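You operate a simulated robot arm through the tools that you are given. There is no shell and no other tool. Be economical: measure what you need, move in short steps, check, and stop when the job is done.

You run a simulated robot arm. Do the job below in one go: nothing can be reset, and whatever is moved stays where it is left.

Task
Put the 6 fuse from the desk top on top of the fuses carton and the 4 fuse on the bay four sign.

The check looks at the end state, three seconds after you hand in, the way a careful person would. Anything else that was tipped, shoved, dropped, spilled or broken makes it a failure.

Robot
A 6-joint arm with a two-finger parallel gripper, fixed in place. Base frame: the origin is at the foot of the arm, x ahead of it, y to its left, z up; the work surface is at about z = 0. Units: m, degrees, N and s.
With the tool pointing down near the work surface it reaches from about 0.14 to 0.58 m from the base axis. Its first joint turns from -66.0 to 66.0 degrees. Payload 2.1 kg.
Tool frame: the origin (TCP) lies between the finger pads and is the grasp point; the fingertips stand 0.03 m ahead of it; z points along the fingers, y is the line along which they close. The gripper opens to 0.094 m. The fingers are 0.028 m wide and 0.01 m thick; the gripper's body (0.05 by 0.096 m) begins 0.055 m behind the TCP.
Orientation is that of the tool frame in the base frame, as a unit quaternion [x, y, z, w]. With the fingers straight down and closing along the base's y, the tool's x points along the base's -x, its y along +y and its z along -z.

Tools
- The arm moves only by the tool arm_command. Its argument "increments" is a list of rows, each a list of 7 numbers: the opening, from 0 (shut) to 1 (fully open), then the shift along the base's x, y, z in units of 250 mm (1.0 is 250 mm), then the turn, a rotation vector about the base's x, y, z in units of 90 degrees (1.0 is 90 degrees). In form: [[claw, dx, dy, dz, ax, ay, az], ...]. A call has 1 to 12 rows; each row is the pose to reach, as a shift and turn from the pose commanded when the call began. A call with a number of a shift or a turn outside -1 to 1 is refused whole. Each row takes 0.2 s and may step no farther than 0.05 m and 8.6 degrees from the row before; otherwise, or with a gripper value out of range, the whole call is refused. A pose out of reach is approached as far as the arm can. The call stops where the force on the tool passes 40 N (or 10 N more than at its start, if that is more) or the arm is blocked; 0.2 s more then pass. The fingers move at their own pace (about 0.072 m/s each) and stop on an object; they squeeze with about 26 N. The grip force told is the motor's: it shows also when the fingers shut on nothing. Time passes only in rows, and 0.2 s behind the last, so rows that repeat a pose let the fingers close. The reply holds the time, the measured pose of the TCP, the force on the tool along the base axes, the opening and the grip force, in the units named above and with some noise, and new pictures: "views" is both (left out), scene, wrist or none.
- Cameras (640 x 400 px; columns grow to the right, rows downward): "scene" is fixed at [0.0598, -0.3749, 0.4851]; the picture's right is [0.73, -0.68, 0.00], its down [-0.37, -0.40, -0.84] and it looks along [0.57, 0.61, -0.55] (base axes); focal length 214 px, centre (320, 200). "wrist" rides on the gripper at [-0.037, 0, -0.058] in the tool frame; the picture's right is [0.00, -1.00, 0.00], its down [0.97, 0.00, -0.24] and it looks along [0.24, 0.00, 0.97] (tool axes); focal length 218 px, centre (320, 200).
- locate(camera, pixels): there is no depth. For up to 12 entries [column, row, z] of the newest picture of that camera ("zoom" is the newest enlarged one), the place [x, y] in the base frame at which the ray of that pixel passes the height z, good to about 0.002 m. No time passes.
- inspect(camera, box): a new picture of the part [left, top, right, bottom] of that camera's present view, enlarged. No time passes.
- hand_in(): hands the job in; it is judged then, once.

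Go step by step. Measure first, check grasps and placings, and put right what went wrong. The budget is 60 turns and 120 pictures, counting those below and the enlarged ones. Unless the task says otherwise, let go and move clear before handing in, and close with one line.

The tools are called as a command line: name --pt "numbers of a row" for each row, then --argument value for the rest, lists and objects as JSON in quotes. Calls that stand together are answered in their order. arm_command: Moves the arm, as the interface text tells. Its arguments: {"type":"object","properties":{"increments":{"type":"array","items":{"type":"array","items":{"type":"number"}}},"views":{"type":"string","enum":["both","scene","wrist","none"]}},"required":["increments"]} The other tools are called the same way: locate (camera, pixels) gives the place at which the rays of pixels pass given heights; inspect (camera, box) takes an enlarged picture of a part of a camera's view; hand_in () hands the job in.

At the start:

```text
time_s: 0.0
position: [0.3658, -0.0211, 0.3373]
tcp_rot: [0.0, 1.0, 0.0, 0.0]
contact_force: [-0.8, -0.6, 0.2]
finger_gap: 0.094
grip_force: 0.0
```

scene: 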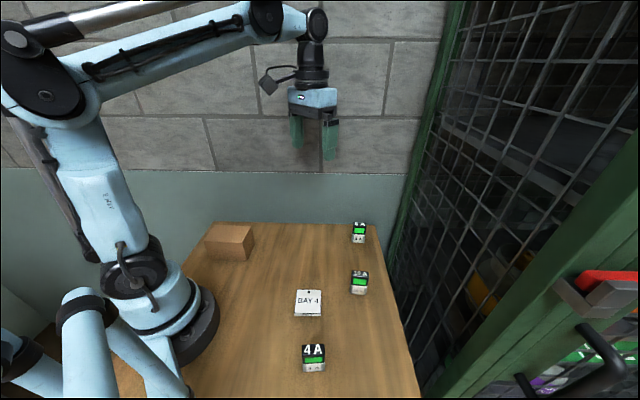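
wrist: 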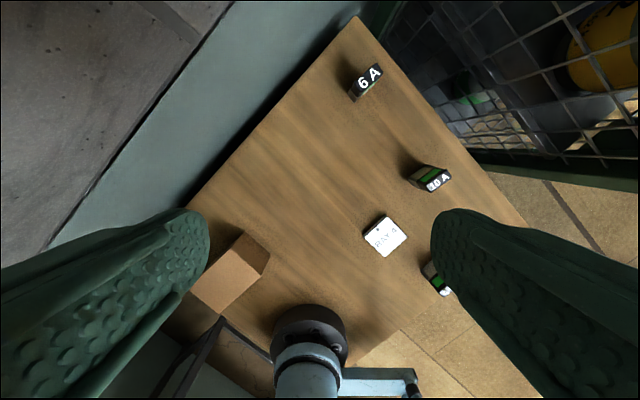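

The pictures show three fuse blocks (wrist 366,82 "6A"; 430,178; 437,277 "4A"), the bay sign and a carton; I'll enlarge these to identify each.

inspect --camera "scene" --box '[280, 210, 400, 285]'

inspect --camera "scene" --box '[260, 260, 400, 380]'

inspect --camera "scene" --box '[180, 210, 280, 280]'

inspect --camera "wrist" --box '[320, 40, 480, 300]'

```text
5.33 times, centred on (340, 248) of scene
```

zoom: 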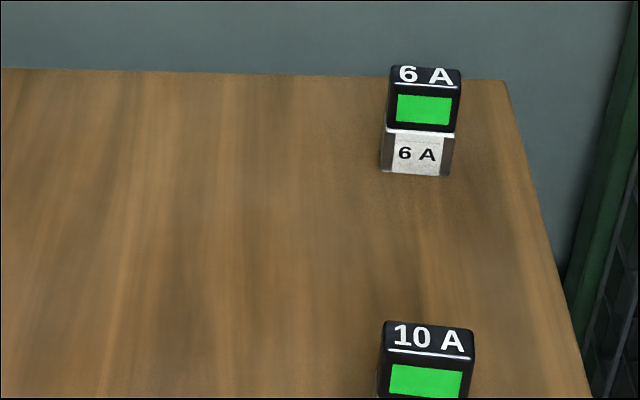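

```text
3.33 times, centred on (330, 320) of scene
```

zoom: 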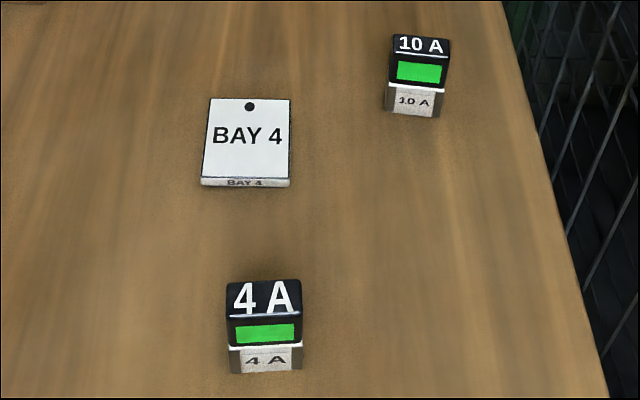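

```text
5.71 times, centred on (230, 245) of scene
```

zoom: 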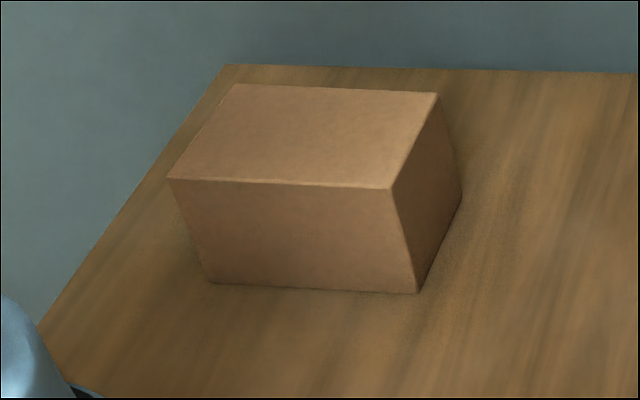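

```text
1.54 times, centred on (400, 170) of wrist
```

zoom: 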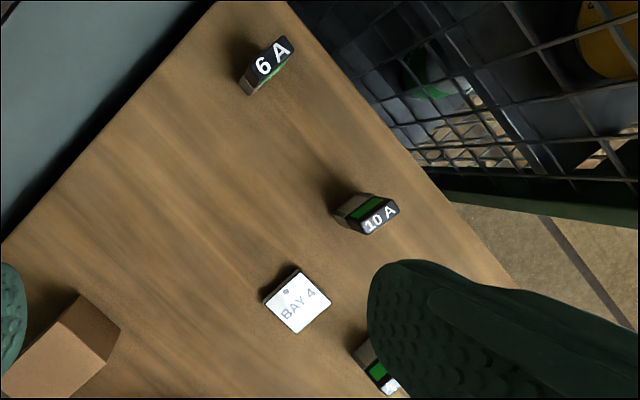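

The three fuses are 6 A (far), 10 A (distractor) and 4 A (near); the BAY 4 sign is a flat plate and the brown box is the carton. I'll locate edges at base height and candidate top heights.

locate --camera "scene" --pixels '[[351.6, 242.4, 0], [363.8, 243, 0], [303.4, 372, 0], [325, 371, 0], [211.3, 259.6, 0], [247.2, 261.3, 0], [254.7, 244.5, 0], [242.3, 242.9, 0.05], [242.3, 242.9, 0.06], [242.3, 242.9, 0.04], [250.7, 226.3, 0.05], [215, 224.7, 0.05]]'

locate --camera "scene" --pixels '[[296.8, 289.4, 0.006], [321.4, 289.4, 0.006], [321, 313.5, 0.006], [294.3, 313, 0.006], [303, 345, 0.04], [324, 344, 0.04], [303, 345, 0.05], [324, 344, 0.05], [353.7, 222.4, 0.04], [366.3, 223.1, 0.04], [353.7, 222.4, 0.05], [366.3, 223.1, 0.05]]'

inspect --camera "wrist" --box '[330, 50, 410, 110]'

inspect --camera "scene" --box '[280, 330, 350, 380]'

```text
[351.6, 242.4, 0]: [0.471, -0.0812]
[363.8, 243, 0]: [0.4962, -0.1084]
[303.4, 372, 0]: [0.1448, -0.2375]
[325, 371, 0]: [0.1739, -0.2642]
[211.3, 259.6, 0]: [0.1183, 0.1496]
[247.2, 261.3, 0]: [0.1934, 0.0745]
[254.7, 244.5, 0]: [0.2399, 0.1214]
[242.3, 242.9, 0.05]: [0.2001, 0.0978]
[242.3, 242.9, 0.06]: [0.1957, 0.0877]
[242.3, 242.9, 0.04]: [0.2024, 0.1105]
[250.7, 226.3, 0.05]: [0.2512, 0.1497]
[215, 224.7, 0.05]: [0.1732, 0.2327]
```

```text
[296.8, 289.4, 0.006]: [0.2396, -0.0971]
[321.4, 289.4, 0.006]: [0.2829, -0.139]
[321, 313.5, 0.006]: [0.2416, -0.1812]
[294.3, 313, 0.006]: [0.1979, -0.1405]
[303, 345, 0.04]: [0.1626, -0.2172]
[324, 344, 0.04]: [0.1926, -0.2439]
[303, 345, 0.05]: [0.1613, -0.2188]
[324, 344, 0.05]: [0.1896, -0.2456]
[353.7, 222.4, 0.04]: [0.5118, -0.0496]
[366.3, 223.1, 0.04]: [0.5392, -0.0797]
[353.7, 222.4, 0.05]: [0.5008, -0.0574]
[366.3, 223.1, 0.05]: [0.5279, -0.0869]
```

```text
6.67 times, centred on (370, 80) of wrist
```

zoom: 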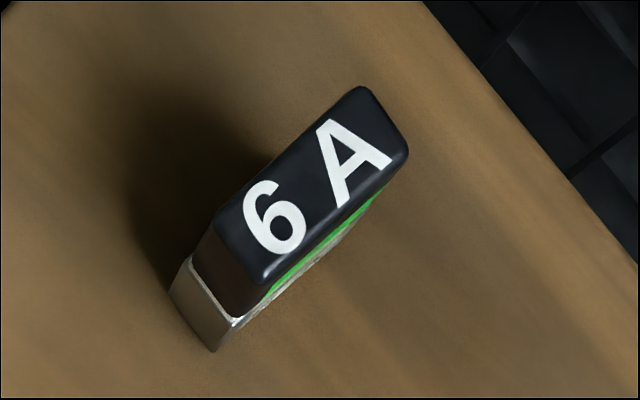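

```text
8.00 times, centred on (315, 355) of scene
```

zoom: 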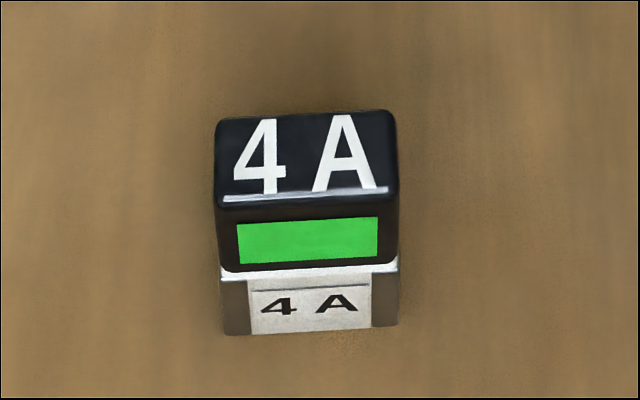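

The fuses are slim blocks standing upright, wide side along about (0.73,-0.68). I'll pin down heights by matching the same edges in both cameras.

locate --camera "wrist" --pixels '[[376.7, 63, 0.05], [383, 72.5, 0.05], [361.3, 92.4, 0.05], [354.2, 83, 0.05], [376.7, 63, 0.04], [383, 72.5, 0.04], [361.3, 92.4, 0.04], [354.2, 83, 0.04]]'

locate --camera "scene" --pixels '[[302.1, 355.4, 0.03], [302.1, 355.4, 0.04], [302.1, 355.4, 0.05], [324.5, 354.4, 0.03], [324.5, 354.4, 0.04], [324.5, 354.4, 0.05], [324.8, 370.6, 0], [303, 371.9, 0], [242.3, 242.9, 0.07], [203.4, 241.3, 0.07], [250.7, 226.3, 0.07], [215, 224.7, 0.07]]'

```text
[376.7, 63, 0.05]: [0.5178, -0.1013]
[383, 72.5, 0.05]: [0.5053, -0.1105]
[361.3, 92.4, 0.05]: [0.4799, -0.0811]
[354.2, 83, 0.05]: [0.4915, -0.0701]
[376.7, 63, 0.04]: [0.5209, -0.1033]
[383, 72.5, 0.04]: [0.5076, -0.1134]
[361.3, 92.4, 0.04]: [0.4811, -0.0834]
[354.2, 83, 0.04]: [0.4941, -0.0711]
```

```text
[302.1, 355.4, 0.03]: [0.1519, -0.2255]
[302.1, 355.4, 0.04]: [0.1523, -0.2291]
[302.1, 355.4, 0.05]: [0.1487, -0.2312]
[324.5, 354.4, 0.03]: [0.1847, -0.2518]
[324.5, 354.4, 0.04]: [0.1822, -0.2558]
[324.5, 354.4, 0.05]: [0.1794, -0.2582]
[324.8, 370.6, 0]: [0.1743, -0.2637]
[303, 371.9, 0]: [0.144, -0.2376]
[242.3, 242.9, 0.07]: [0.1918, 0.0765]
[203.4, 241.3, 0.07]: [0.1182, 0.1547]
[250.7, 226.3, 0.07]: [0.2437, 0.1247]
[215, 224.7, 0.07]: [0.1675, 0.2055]
```

Fuse 6 A is about 0.06 tall at about (0.494,-0.089), thin axis at yaw ≈40°; carton top z≈0.07 centred at (0.180,0.141). I move above the 6 A with the jaws across its thin side.

arm_command --pt "1 0.073 -0.0385 -0.101 0 0 -0.0794" --pt "1 0.146 -0.077 -0.202 0 0 -0.159" --pt "1 0.219 -0.1155 -0.303 0 0 -0.238" --pt "1 0.292 -0.154 -0.404 0 0 -0.3175" --pt "1 0.365 -0.1925 -0.506 0 0 -0.397" --pt "1 0.438 -0.231 -0.607 0 0 -0.476" --pt "1 0.512 -0.27 -0.709 0 0 -0.556" --pt "1 0.512 -0.27 -0.709 0 0 -0.556"

```text
time_s: 1.8
position: [0.4924, -0.09, 0.1584]
tcp_rot: [0.424, 0.906, 0.0, 0.0]
contact_force: [-1.2, 0.6, -0.4]
finger_gap: 0.094
grip_force: 0.0
```

scene: 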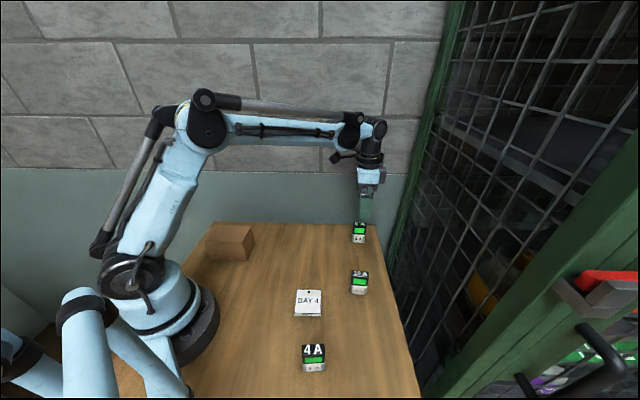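
wrist: 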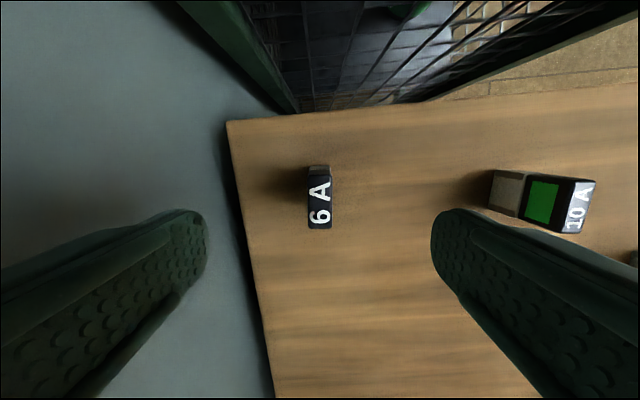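

The fuse is centred between the jaws at wrist (320,200), its sides nearly parallel to the image. I measure its top.

locate --camera "wrist" --pixels '[[310, 176, 0.06], [330, 175, 0.06], [331.5, 228, 0.06], [308, 228, 0.06], [308, 175, 0.055], [331.5, 228, 0.055], [226, 121, 0], [437, 98, 0]]'

inspect --camera "wrist" --box '[280, 160, 360, 240]'

inspect --camera "scene" --box '[310, 130, 430, 260]'

```text
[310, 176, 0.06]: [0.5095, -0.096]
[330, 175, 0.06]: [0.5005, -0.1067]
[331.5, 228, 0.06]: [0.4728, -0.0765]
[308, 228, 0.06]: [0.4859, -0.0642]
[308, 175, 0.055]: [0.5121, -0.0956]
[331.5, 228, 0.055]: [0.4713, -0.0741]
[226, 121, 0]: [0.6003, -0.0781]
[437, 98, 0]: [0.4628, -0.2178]
```

```text
5.00 times, centred on (320, 200) of wrist
```

zoom: 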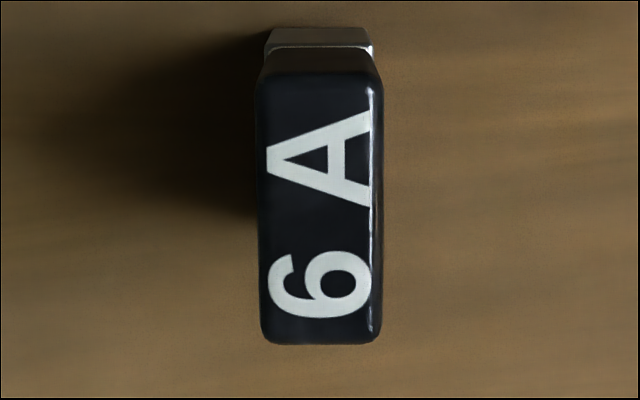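

```text
3.08 times, centred on (370, 195) of scene
```

zoom: 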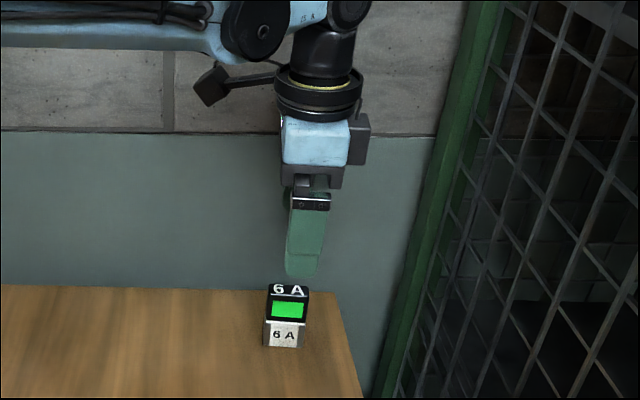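

The fuse top centre is (0.492,-0.086) and aligned; I descend to TCP z≈0.042 and close.

arm_command --pt "1 -0.006 0.011 -0.12 0 0 0" --pt "1 -0.006 0.011 -0.24 0 0 0" --pt "1 -0.006 0.011 -0.36 0 0 0" --pt "1 -0.006 0.011 -0.44 0 0 0" --pt "1 -0.006 0.011 -0.468 0 0 0" --pt "0 -0.006 0.011 -0.468 0 0 0" --pt "0 -0.006 0.011 -0.468 0 0 0" --pt "0 -0.006 0.011 -0.468 0 0 0" --pt "0 -0.006 0.011 -0.468 0 0 0"

```text
time_s: 3.8
position: [0.4927, -0.0866, 0.0438]
tcp_rot: [0.423, 0.906, 0.0, 0.0]
contact_force: [0.0, 0.3, 0.0]
finger_gap: 0.0218
grip_force: 26.3
```

scene: 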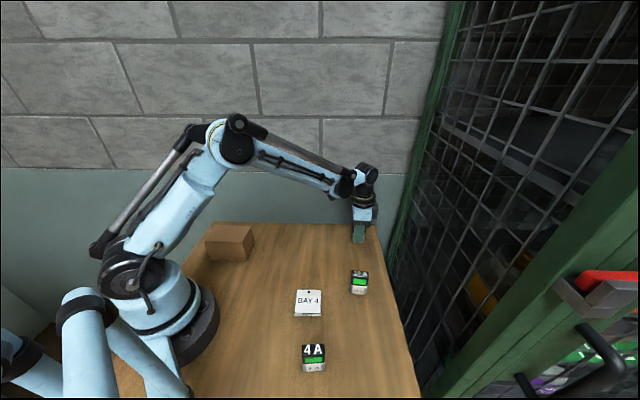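
wrist: 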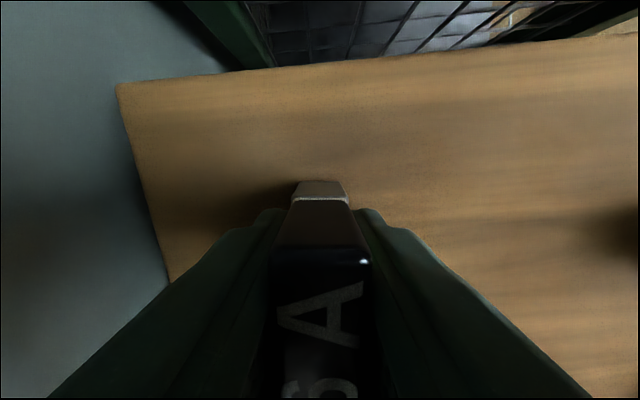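

The 6 A is gripped (gap 0.022, force 26). I lift it and carry it toward the carton.

arm_command --pt "0 0 0 0.12 0 0 0" --pt "0 0 0 0.28 0 0 0" --pt "0 0 0 0.45 0 0 0" --pt "0 0 0 0.64 0 0 0" --pt "0 -0.125 0.0907 0.64 0 0 0" --pt "0 -0.25 0.1814 0.64 0 0 0" --pt "0 -0.375 0.272 0.64 0 0 0" --pt "0 -0.5 0.363 0.64 0 0 0" --pt "0 -0.625 0.4535 0.64 0 0 0" --pt "0 -0.75 0.544 0.64 0 0 0"

```text
time_s: 6.0
position: [0.3045, 0.05, 0.2033]
tcp_rot: [0.424, 0.906, 0.0, 0.0]
contact_force: [-0.9, -0.1, -0.1]
finger_gap: 0.0215
grip_force: 26.4
```

scene: 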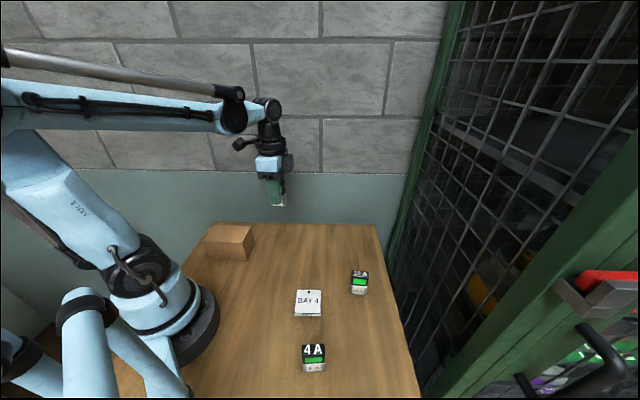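
wrist: 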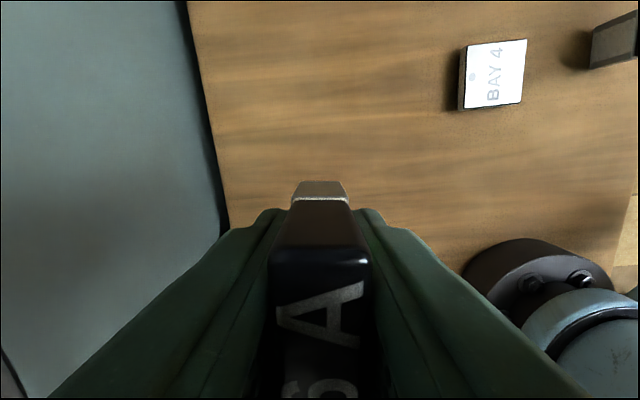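

The fuse hangs steady. I move on to a point above the carton centre.

arm_command --pt "0 -0.125 0.0907 0 0 0 0" --pt "0 -0.25 0.1814 0 0 0 0" --pt "0 -0.375 0.272 0 0 0 0.02" --pt "0 -0.499 0.363 0 0 0 0.04" --pt "0 -0.499 0.363 0 0 0 0.04"

inspect --camera "scene" --box '[170, 150, 300, 280]'

```text
time_s: 7.2
position: [0.1777, 0.1414, 0.2039]
tcp_rot: [0.394, 0.919, 0.0, 0.0]
contact_force: [0.6, -0.1, -0.3]
finger_gap: 0.0217
grip_force: 26.0
```

scene: 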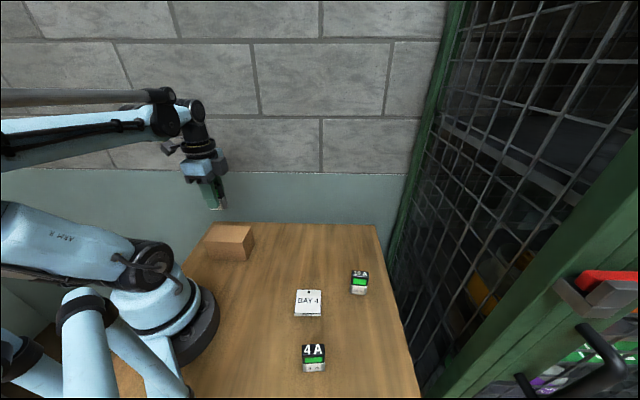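
wrist: 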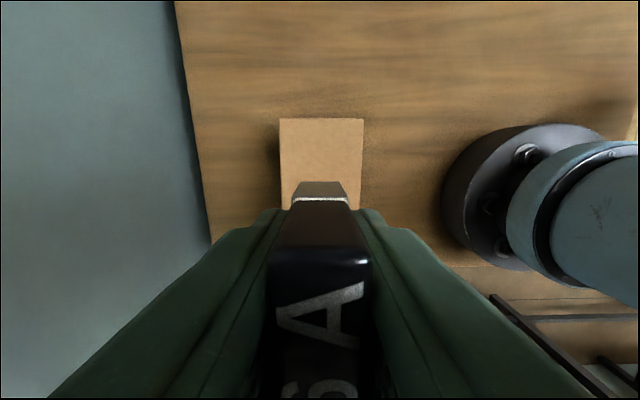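

```text
3.08 times, centred on (235, 215) of scene
```

zoom: 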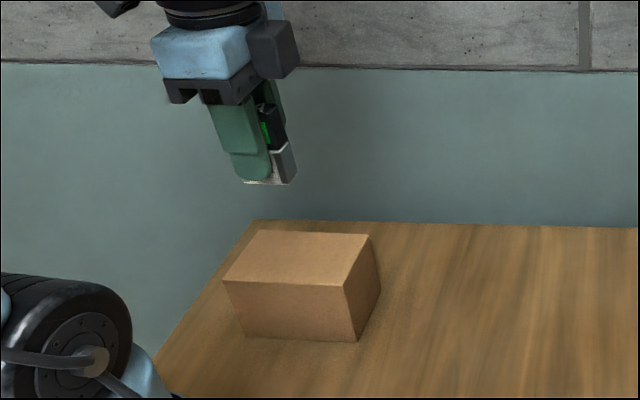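

The carton edges (wrist 280–363 at row 118) are parallel to the fuse and centred on it. I check the carton height against both cameras before lowering.

locate --camera "wrist" --pixels '[[280, 118, 0.065], [363, 119, 0.065], [280, 118, 0.07], [363, 119, 0.07], [280, 118, 0.075], [363, 119, 0.075]]'

locate --camera "scene" --pixels '[[242.8, 243.2, 0.065], [250.7, 226.3, 0.065], [242.8, 243.2, 0.07], [250.7, 226.3, 0.07], [242.8, 243.2, 0.075], [250.7, 226.3, 0.075]]'

arm_command --pt "0 0 0 -0.1 0 0 0" --pt "0 0 0 -0.2 0 0 0" --pt "0 0 0 -0.26 0 0 0" --pt "0 0 0 -0.3 0 0 0" --pt "0 0 0 -0.32 0 0 0"

inspect --camera "scene" --box '[180, 190, 280, 270]'

```text
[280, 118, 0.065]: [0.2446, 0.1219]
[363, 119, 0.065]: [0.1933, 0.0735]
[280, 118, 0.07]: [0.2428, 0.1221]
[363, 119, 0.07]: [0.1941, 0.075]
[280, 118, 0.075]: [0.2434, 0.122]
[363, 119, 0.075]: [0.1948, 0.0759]
```

```text
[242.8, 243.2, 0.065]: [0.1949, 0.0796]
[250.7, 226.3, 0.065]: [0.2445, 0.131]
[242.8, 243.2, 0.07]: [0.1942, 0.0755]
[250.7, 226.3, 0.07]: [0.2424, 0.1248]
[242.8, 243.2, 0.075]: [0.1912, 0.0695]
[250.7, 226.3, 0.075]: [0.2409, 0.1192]
```

```text
time_s: 8.4
position: [0.1796, 0.1402, 0.122]
tcp_rot: [0.394, 0.919, 0.0, 0.0]
contact_force: [-0.1, 0.2, -0.1]
finger_gap: 0.0216
grip_force: 25.9
```

scene: 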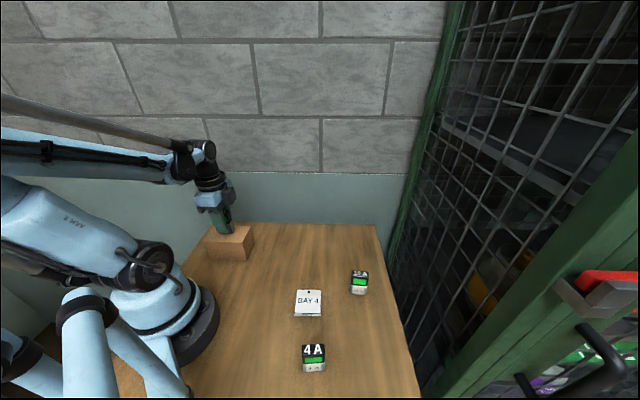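
wrist: 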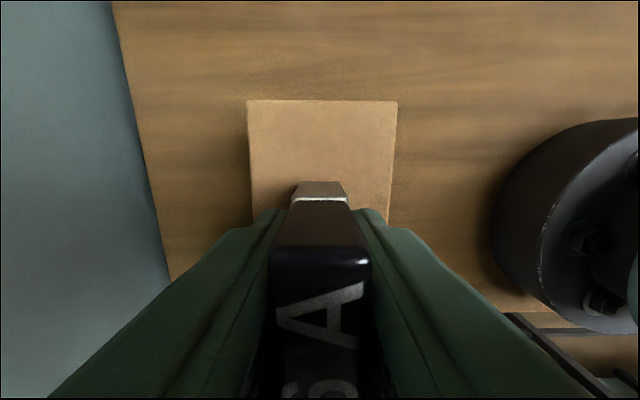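

```text
5.00 times, centred on (230, 230) of scene
```

zoom: 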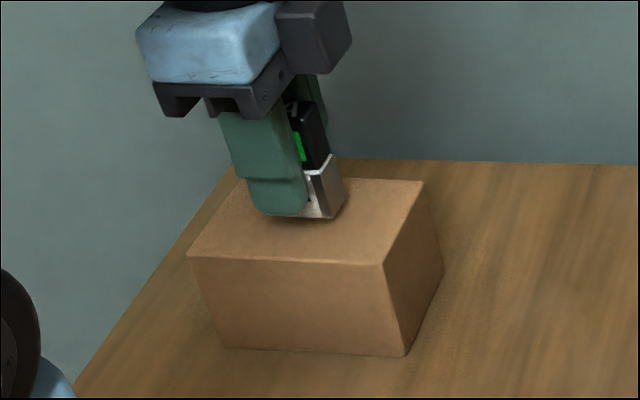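

Carton top at z 0.07 is confirmed, and the fuse bottom is about 1 cm above it. I lower it gently.

arm_command --pt "0 0 0 -0.016 0 0 0" --pt "0 0 0 -0.028 0 0 0" --pt "0 0 0 -0.036 0 0 0" --pt "0 0 0 -0.036 0 0 0" --views "none"

inspect --camera "scene" --box '[200, 200, 270, 250]'

```text
time_s: 9.4
position: [0.1788, 0.1406, 0.1138]
tcp_rot: [0.394, 0.919, 0.0, 0.001]
contact_force: [0.9, 1.3, 17.0]
finger_gap: 0.0218
grip_force: 25.8
```

```text
8.00 times, centred on (235, 225) of scene
```

zoom: 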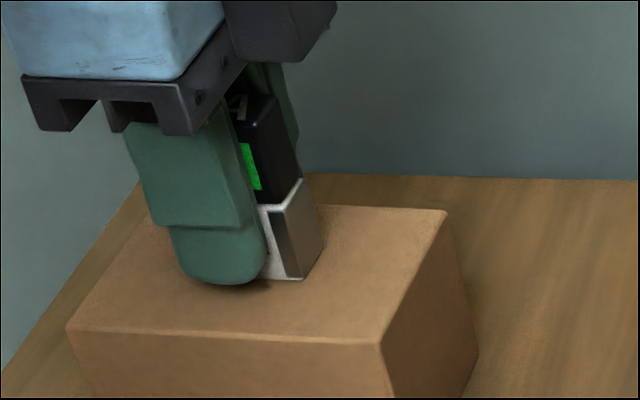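

A 17 N upward force shows the fuse is seated. I open and rise straight up.

arm_command --pt "0 0 0 0.003 0 0 0" --pt "0.5 0 0 0.003 0 0 0" --pt "0.8 0 0 0.003 0 0 0" --pt "0.8 0 0 0.003 0 0 0" --pt "0.8 0 0 0.003 0 0 0" --pt "0.8 0 0 0.08 0 0 0" --pt "0.8 0 0 0.2 0 0 0" --pt "0.8 0 0 0.36 0 0 0" --pt "0.8 0 0 0.5 0 0 0"

inspect --camera "scene" --box '[190, 190, 270, 270]'

```text
time_s: 11.4
position: [0.1791, 0.1396, 0.2399]
tcp_rot: [0.394, 0.919, 0.0, 0.0]
contact_force: [-0.4, -0.2, 0.1]
finger_gap: 0.0753
grip_force: 0.1
```

scene: 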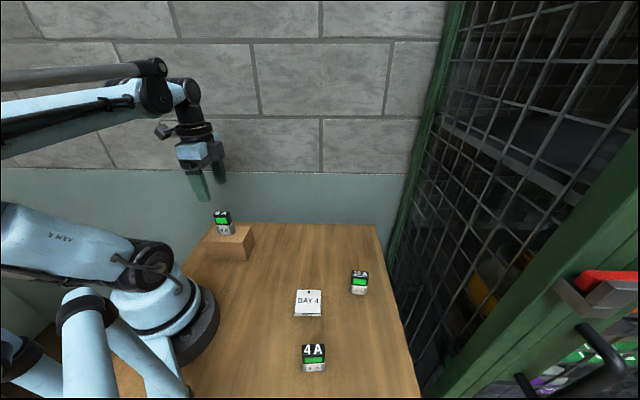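
wrist: 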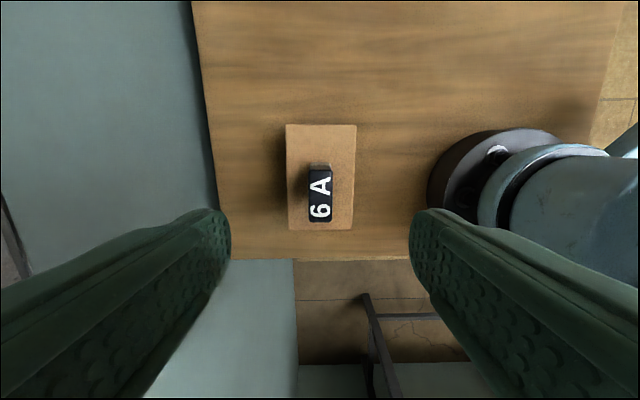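

```text
5.00 times, centred on (230, 230) of scene
```

zoom: 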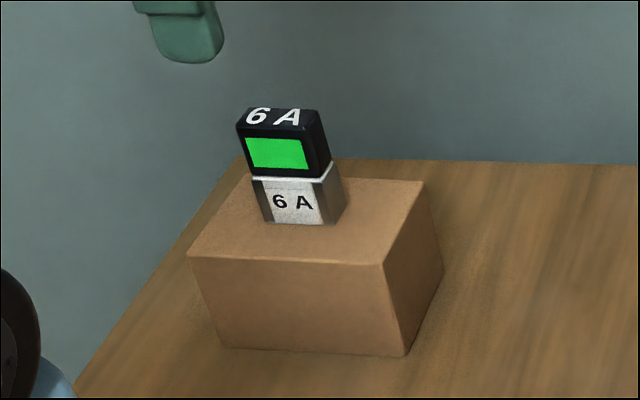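

The 6 A stands upright in the middle of the carton top. Next I swing in an arc toward the 4 A.

arm_command --pt "0.8 0.06 -0.147 0 0 0 0.01" --pt "0.8 0.12 -0.295 0 0 0 0.02" --pt "0.8 0.18 -0.442 0 0 0 0.03" --pt "0.8 0.24 -0.589 0 0 0 0.04" --pt "0.8 0.3 -0.737 0 0 0 0.05" --pt "0.8 0.36 -0.884 0 0 0 0.06" --views "none"

arm_command --pt "1 -0.083 -0.13 -0.055 0 0 0" --pt "1 -0.166 -0.26 -0.11 0 0 0" --pt "1 -0.25 -0.39 -0.166 0 0 0" --pt "1 -0.333 -0.52 -0.22 0 0 0" --pt "1 -0.416 -0.65 -0.276 0 0 0" --pt "1 -0.416 -0.65 -0.276 0 0 0"

```text
time_s: 12.8
position: [0.2696, -0.0817, 0.2388]
tcp_rot: [0.35, 0.937, 0.0, 0.001]
contact_force: [0.4, -0.3, 0.0]
finger_gap: 0.075
grip_force: 0.1
```

```text
time_s: 14.2
position: [0.1661, -0.2438, 0.1701]
tcp_rot: [0.349, 0.937, 0.0, 0.0]
contact_force: [0.6, -0.2, 0.4]
finger_gap: 0.0941
grip_force: 0.0
```

scene: 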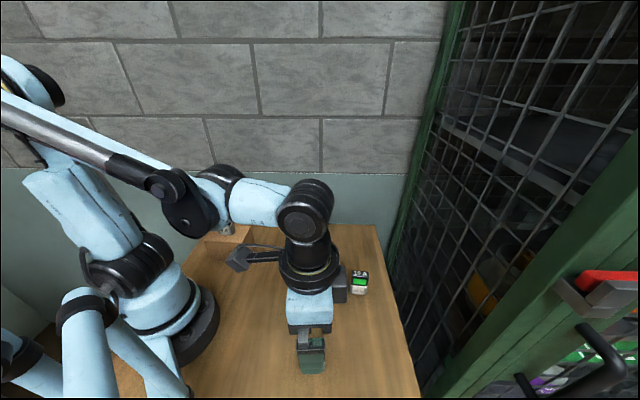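
wrist: 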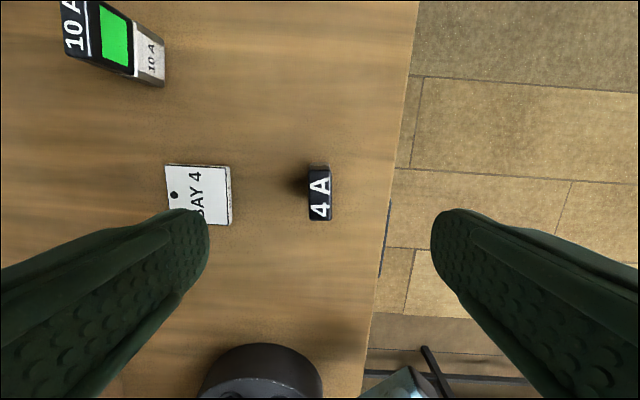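

The 4 A is centred in the jaws at wrist (320,195) and squarely aligned. I measure its top and the sign precisely.

locate --camera "wrist" --pixels '[[309, 168, 0.06], [331, 168, 0.06], [331, 220, 0.06], [309, 220, 0.06], [165, 164, 0.006], [230, 165, 0.006]]'

inspect --camera "wrist" --box '[150, 140, 350, 240]'

```text
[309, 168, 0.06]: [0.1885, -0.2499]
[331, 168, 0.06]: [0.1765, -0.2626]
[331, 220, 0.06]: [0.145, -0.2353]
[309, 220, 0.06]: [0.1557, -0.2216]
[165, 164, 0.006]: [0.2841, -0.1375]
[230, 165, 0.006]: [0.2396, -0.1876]
```

```text
3.20 times, centred on (250, 190) of wrist
```

zoom: 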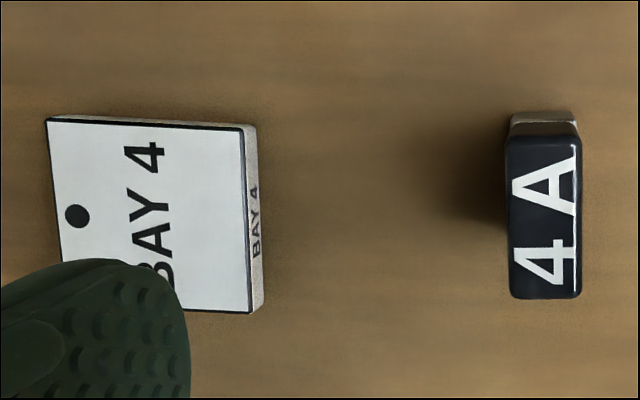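

The 4 A top centre is (0.166,-0.242), right under the TCP. I check the sign's thickness, then descend and grip.

locate --camera "wrist" --pixels '[[230.3, 166.6, 0], [232.2, 222.8, 0], [225.9, 168.1, 0.005], [228.1, 225.3, 0.005], [225.9, 168.1, 0.008], [228.1, 225.3, 0.008], [225.9, 168.1, 0.011], [228.1, 225.3, 0.011], [164.4, 165.3, 0.008]]'

arm_command --pt "1 0 0 -0.12 0 0 0" --pt "1 0 0 -0.26 0 0 0" --pt "1 0 0 -0.4 0 0 0" --pt "1 0 0 -0.48 0 0 0" --pt "1 0 0 -0.508 0 0 0" --pt "0 0 0 -0.508 0 0 0" --pt "0 0 0 -0.508 0 0 0" --pt "0 0 0 -0.508 0 0 0" --pt "0 0 0 -0.508 0 0 0"

```text
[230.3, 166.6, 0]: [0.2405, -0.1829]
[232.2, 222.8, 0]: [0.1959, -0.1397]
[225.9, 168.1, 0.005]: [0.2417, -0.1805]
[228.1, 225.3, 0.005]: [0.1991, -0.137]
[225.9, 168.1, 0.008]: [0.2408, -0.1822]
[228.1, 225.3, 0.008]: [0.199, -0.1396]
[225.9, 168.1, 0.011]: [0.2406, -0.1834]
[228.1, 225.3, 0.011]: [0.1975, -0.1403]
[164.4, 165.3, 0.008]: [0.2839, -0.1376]
```

```text
time_s: 16.2
position: [0.166, -0.2429, 0.0436]
tcp_rot: [0.35, 0.937, 0.001, 0.0]
contact_force: [-0.1, 0.1, -0.3]
finger_gap: 0.0214
grip_force: 25.9
```

scene: 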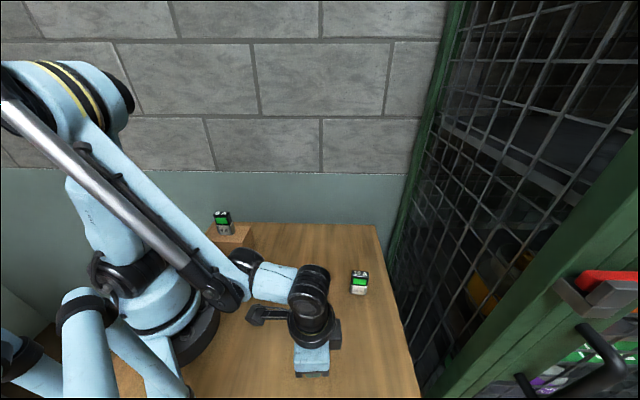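
wrist: 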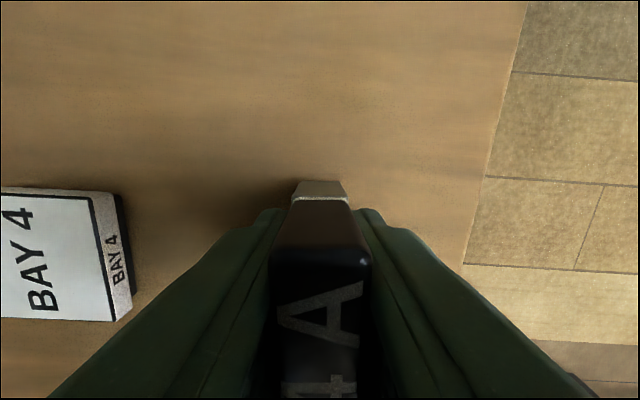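

The 4 A is gripped (gap 0.021). Sign top is about z 0.008, centre (0.241,-0.139); I lift and move above it.

arm_command --pt "0 0 0 0.1 0 0 0" --pt "0 0 0 0.24 0 0 0" --pt "0 0 0 0.36 0 0 0" --pt "0 0.1 0.138 0.36 0 0 -0.01" --pt "0 0.2 0.276 0.36 0 0 -0.02" --pt "0 0.3 0.414 0.36 0 0 -0.03" --pt "0 0.3 0.414 0.26 0 0 -0.03" --pt "0 0.3 0.414 0.12 0 0 -0.03" --pt "0 0.3 0.414 0.08 0 0 -0.03"

inspect --camera "scene" --box '[270, 260, 370, 340]'

```text
time_s: 18.2
position: [0.2396, -0.1399, 0.0633]
tcp_rot: [0.372, 0.928, 0.0, 0.0]
contact_force: [0.3, 0.6, -0.8]
finger_gap: 0.0215
grip_force: 26.0
```

scene: 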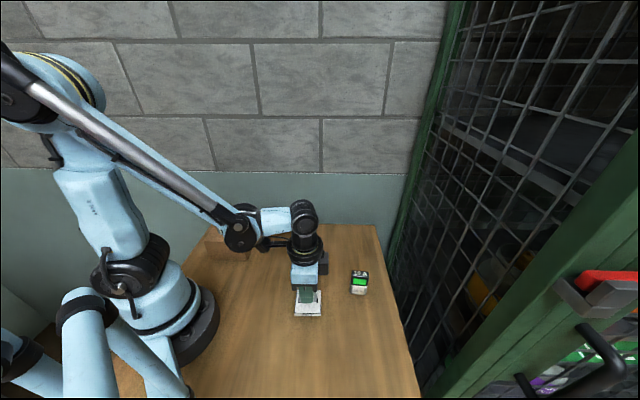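
wrist: 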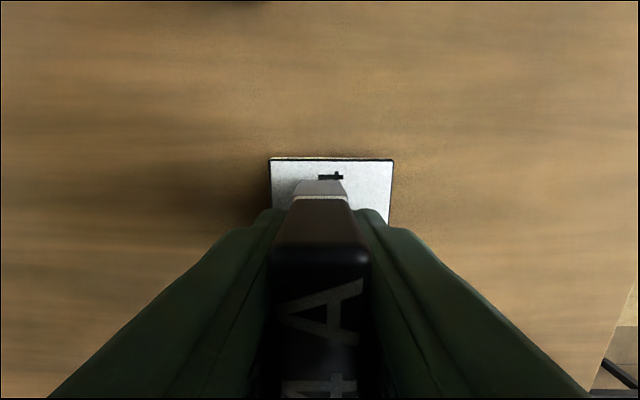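

```text
5.00 times, centred on (320, 300) of scene
```

zoom: 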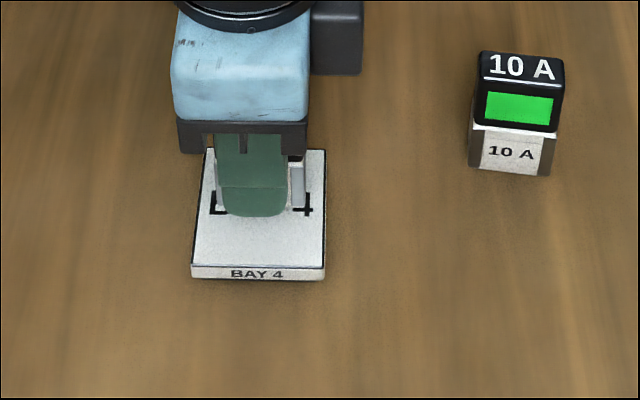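

The sign edges (wrist 271–393, row 160) suggest a small offset from the fuse; I measure it.

locate --camera "wrist" --pixels '[[270, 160, 0.008], [394, 160, 0.008], [332, 160, 0.008], [390, 223, 0.008]]'

locate --camera "scene" --pixels '[[297.6, 290, 0.008], [321, 290, 0.008], [320.8, 313.5, 0.008], [294.3, 313, 0.008]]'

```text
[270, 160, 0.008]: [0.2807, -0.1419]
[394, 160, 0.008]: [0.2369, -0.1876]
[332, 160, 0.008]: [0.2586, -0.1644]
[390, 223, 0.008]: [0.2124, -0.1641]
```

```text
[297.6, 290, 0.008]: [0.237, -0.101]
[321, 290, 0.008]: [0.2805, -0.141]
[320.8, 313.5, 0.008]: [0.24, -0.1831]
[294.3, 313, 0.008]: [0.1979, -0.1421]
```

The sign centre is nearer (0.238,-0.142), so I shift about 4 mm and lower until it touches.

arm_command --pt "0 -0.012 -0.014 0 0 0 0" --pt "0 -0.012 -0.014 -0.02 0 0 0" --pt "0 -0.012 -0.014 -0.036 0 0 0" --pt "0 -0.012 -0.014 -0.044 0 0 0" --pt "0 -0.012 -0.014 -0.044 0 0 0"

inspect --camera "scene" --box '[280, 270, 340, 330]'

```text
time_s: 19.4
position: [0.2377, -0.1436, 0.0525]
tcp_rot: [0.373, 0.928, 0.0, 0.001]
contact_force: [-1.0, -3.0, 16.5]
finger_gap: 0.0218
grip_force: 25.3
```

scene: 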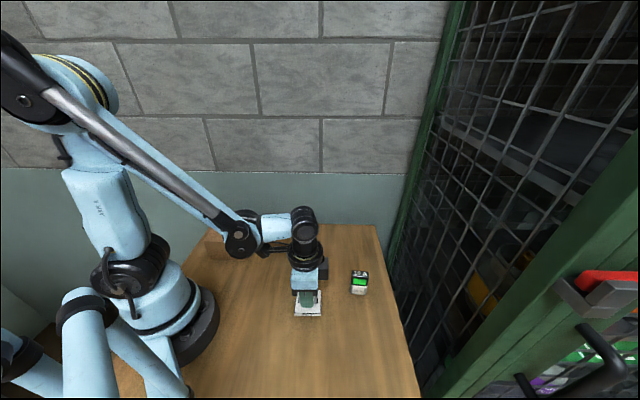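
wrist: 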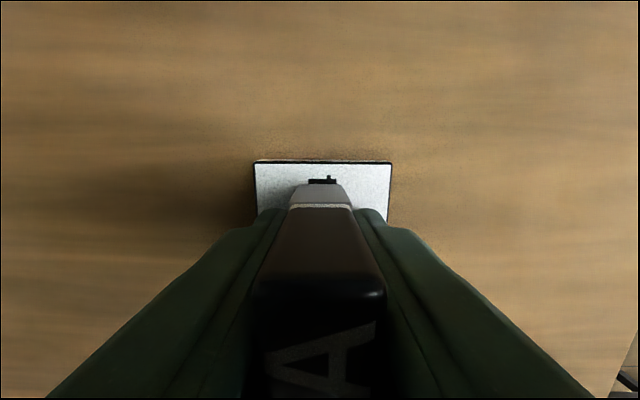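

```text
6.67 times, centred on (310, 300) of scene
```

zoom: 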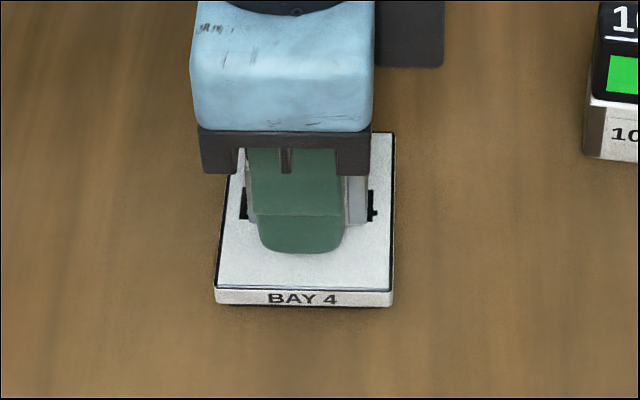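

A 16.5 N upward force shows contact, but the fuse appears larger in the wrist view (black edge 253–385, formerly 270–367), so it may have slid or tilted in the grip. I check the geometry before letting go.

locate --camera "wrist" --pixels '[[254, 161, 0], [392, 162, 0], [254, 163, 0.008], [392, 163, 0.008], [254, 163, 0.016], [392, 163, 0.016]]'

inspect --camera "wrist" --box '[230, 150, 410, 270]'

inspect --camera "scene" --box '[290, 285, 330, 320]'

```text
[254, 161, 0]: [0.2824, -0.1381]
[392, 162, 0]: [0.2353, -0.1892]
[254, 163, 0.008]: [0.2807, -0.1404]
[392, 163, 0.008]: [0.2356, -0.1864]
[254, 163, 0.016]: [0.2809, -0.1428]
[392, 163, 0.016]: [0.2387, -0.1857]
```

```text
3.33 times, centred on (320, 210) of wrist
```

zoom: 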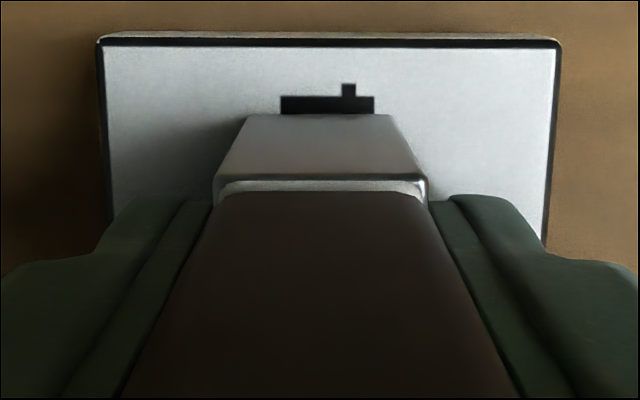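

```text
11.43 times, centred on (310, 302) of scene
```

zoom: 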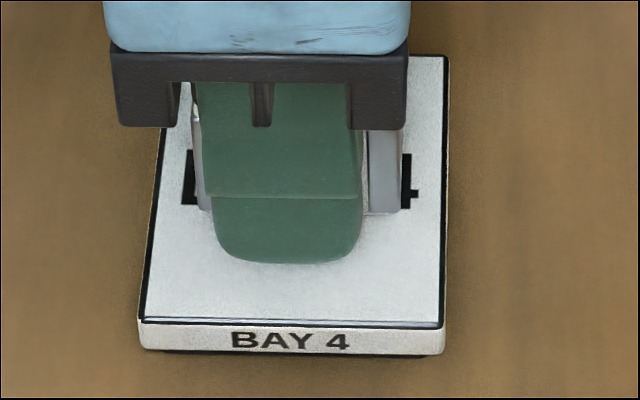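

The fuse is upright and square on the sign, simply slid up a little in the pads (slip force about 16 N), with its base on the plate between "B" and "4". I relax the pressure slightly, open, and rise.

arm_command --pt "0 0 0 0.003 0 0 0" --pt "0.3 0 0 0.003 0 0 0" --pt "0.3 0 0 0.003 0 0 0" --pt "0.7 0 0 0.003 0 0 0" --pt "0.7 0 0 0.003 0 0 0" --pt "0.7 0 0 0.003 0 0 0"

inspect --camera "scene" --box '[280, 270, 340, 330]'

```text
time_s: 20.8
position: [0.2364, -0.1431, 0.0529]
tcp_rot: [0.372, 0.928, 0.0, 0.0]
contact_force: [-0.2, 0.1, -0.5]
finger_gap: 0.0657
grip_force: 0.0
```

scene: 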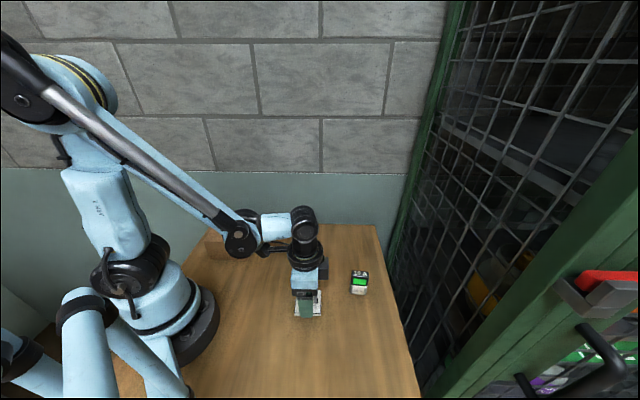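
wrist: 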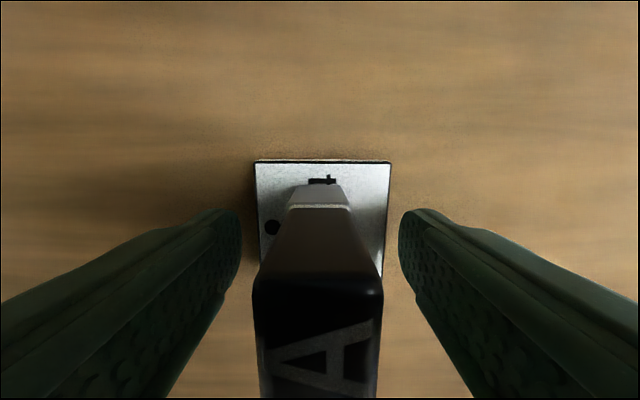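

```text
6.67 times, centred on (310, 300) of scene
```

zoom: 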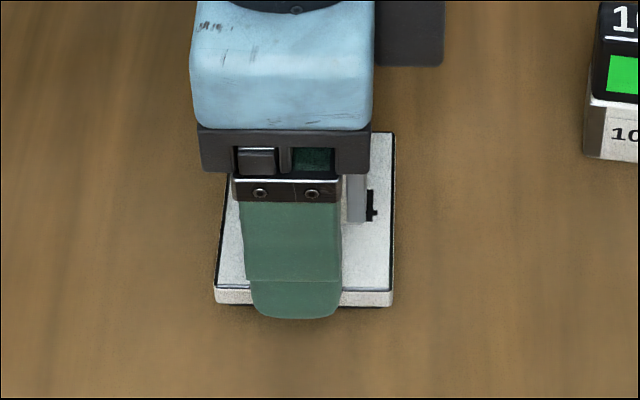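

The fuse stands free between the open fingers. I rise straight up and look.

arm_command --pt "0.7 0 0 0.06 0 0 0" --pt "0.7 0 0 0.16 0 0 0" --pt "0.7 0 0 0.3 0 0 0" --pt "0.7 0 0 0.46 0 0 0" --pt "0.7 0 0 0.62 0 0 0" --pt "0.7 0 0 0.78 0 0 0" --pt "0.7 0 0 0.78 0 0 0"

inspect --camera "scene" --box '[270, 250, 370, 330]'

inspect --camera "scene" --box '[190, 190, 270, 270]'

```text
time_s: 22.4
position: [0.2382, -0.1437, 0.2478]
tcp_rot: [0.372, 0.928, 0.0, 0.0]
contact_force: [0.2, 0.6, 0.4]
finger_gap: 0.066
grip_force: 0.0
```

scene: 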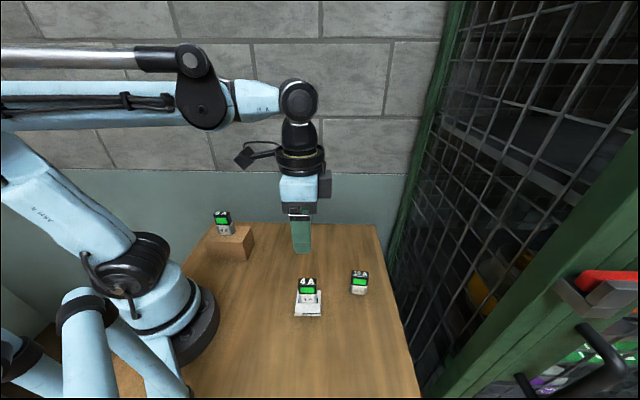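
wrist: 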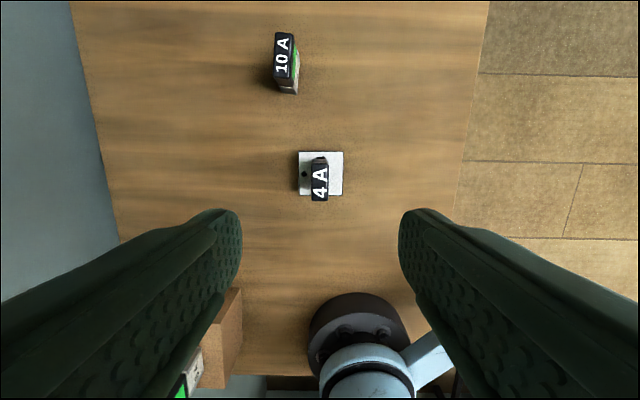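

```text
5.00 times, centred on (320, 290) of scene
```

zoom: 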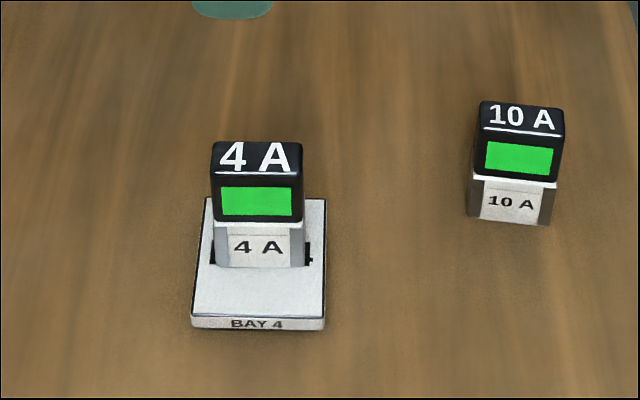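

```text
5.00 times, centred on (230, 230) of scene
```

zoom: 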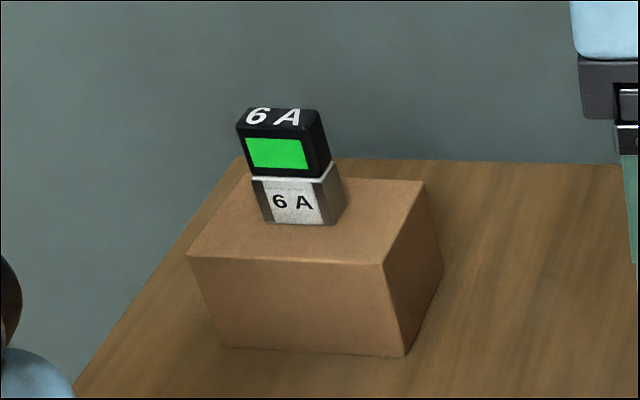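

Both fuses stand upright: the 4 A in the middle of the BAY 4 sign and the 6 A on the carton. The 10 A is untouched and the arm is clear, so I hand in.

hand_in

```text
The job is handed in.
```

The 6 A fuse is on top of the carton and the 4 A fuse is on the BAY 4 sign, both upright; the carton shows no label, but it is the only one on the desk.
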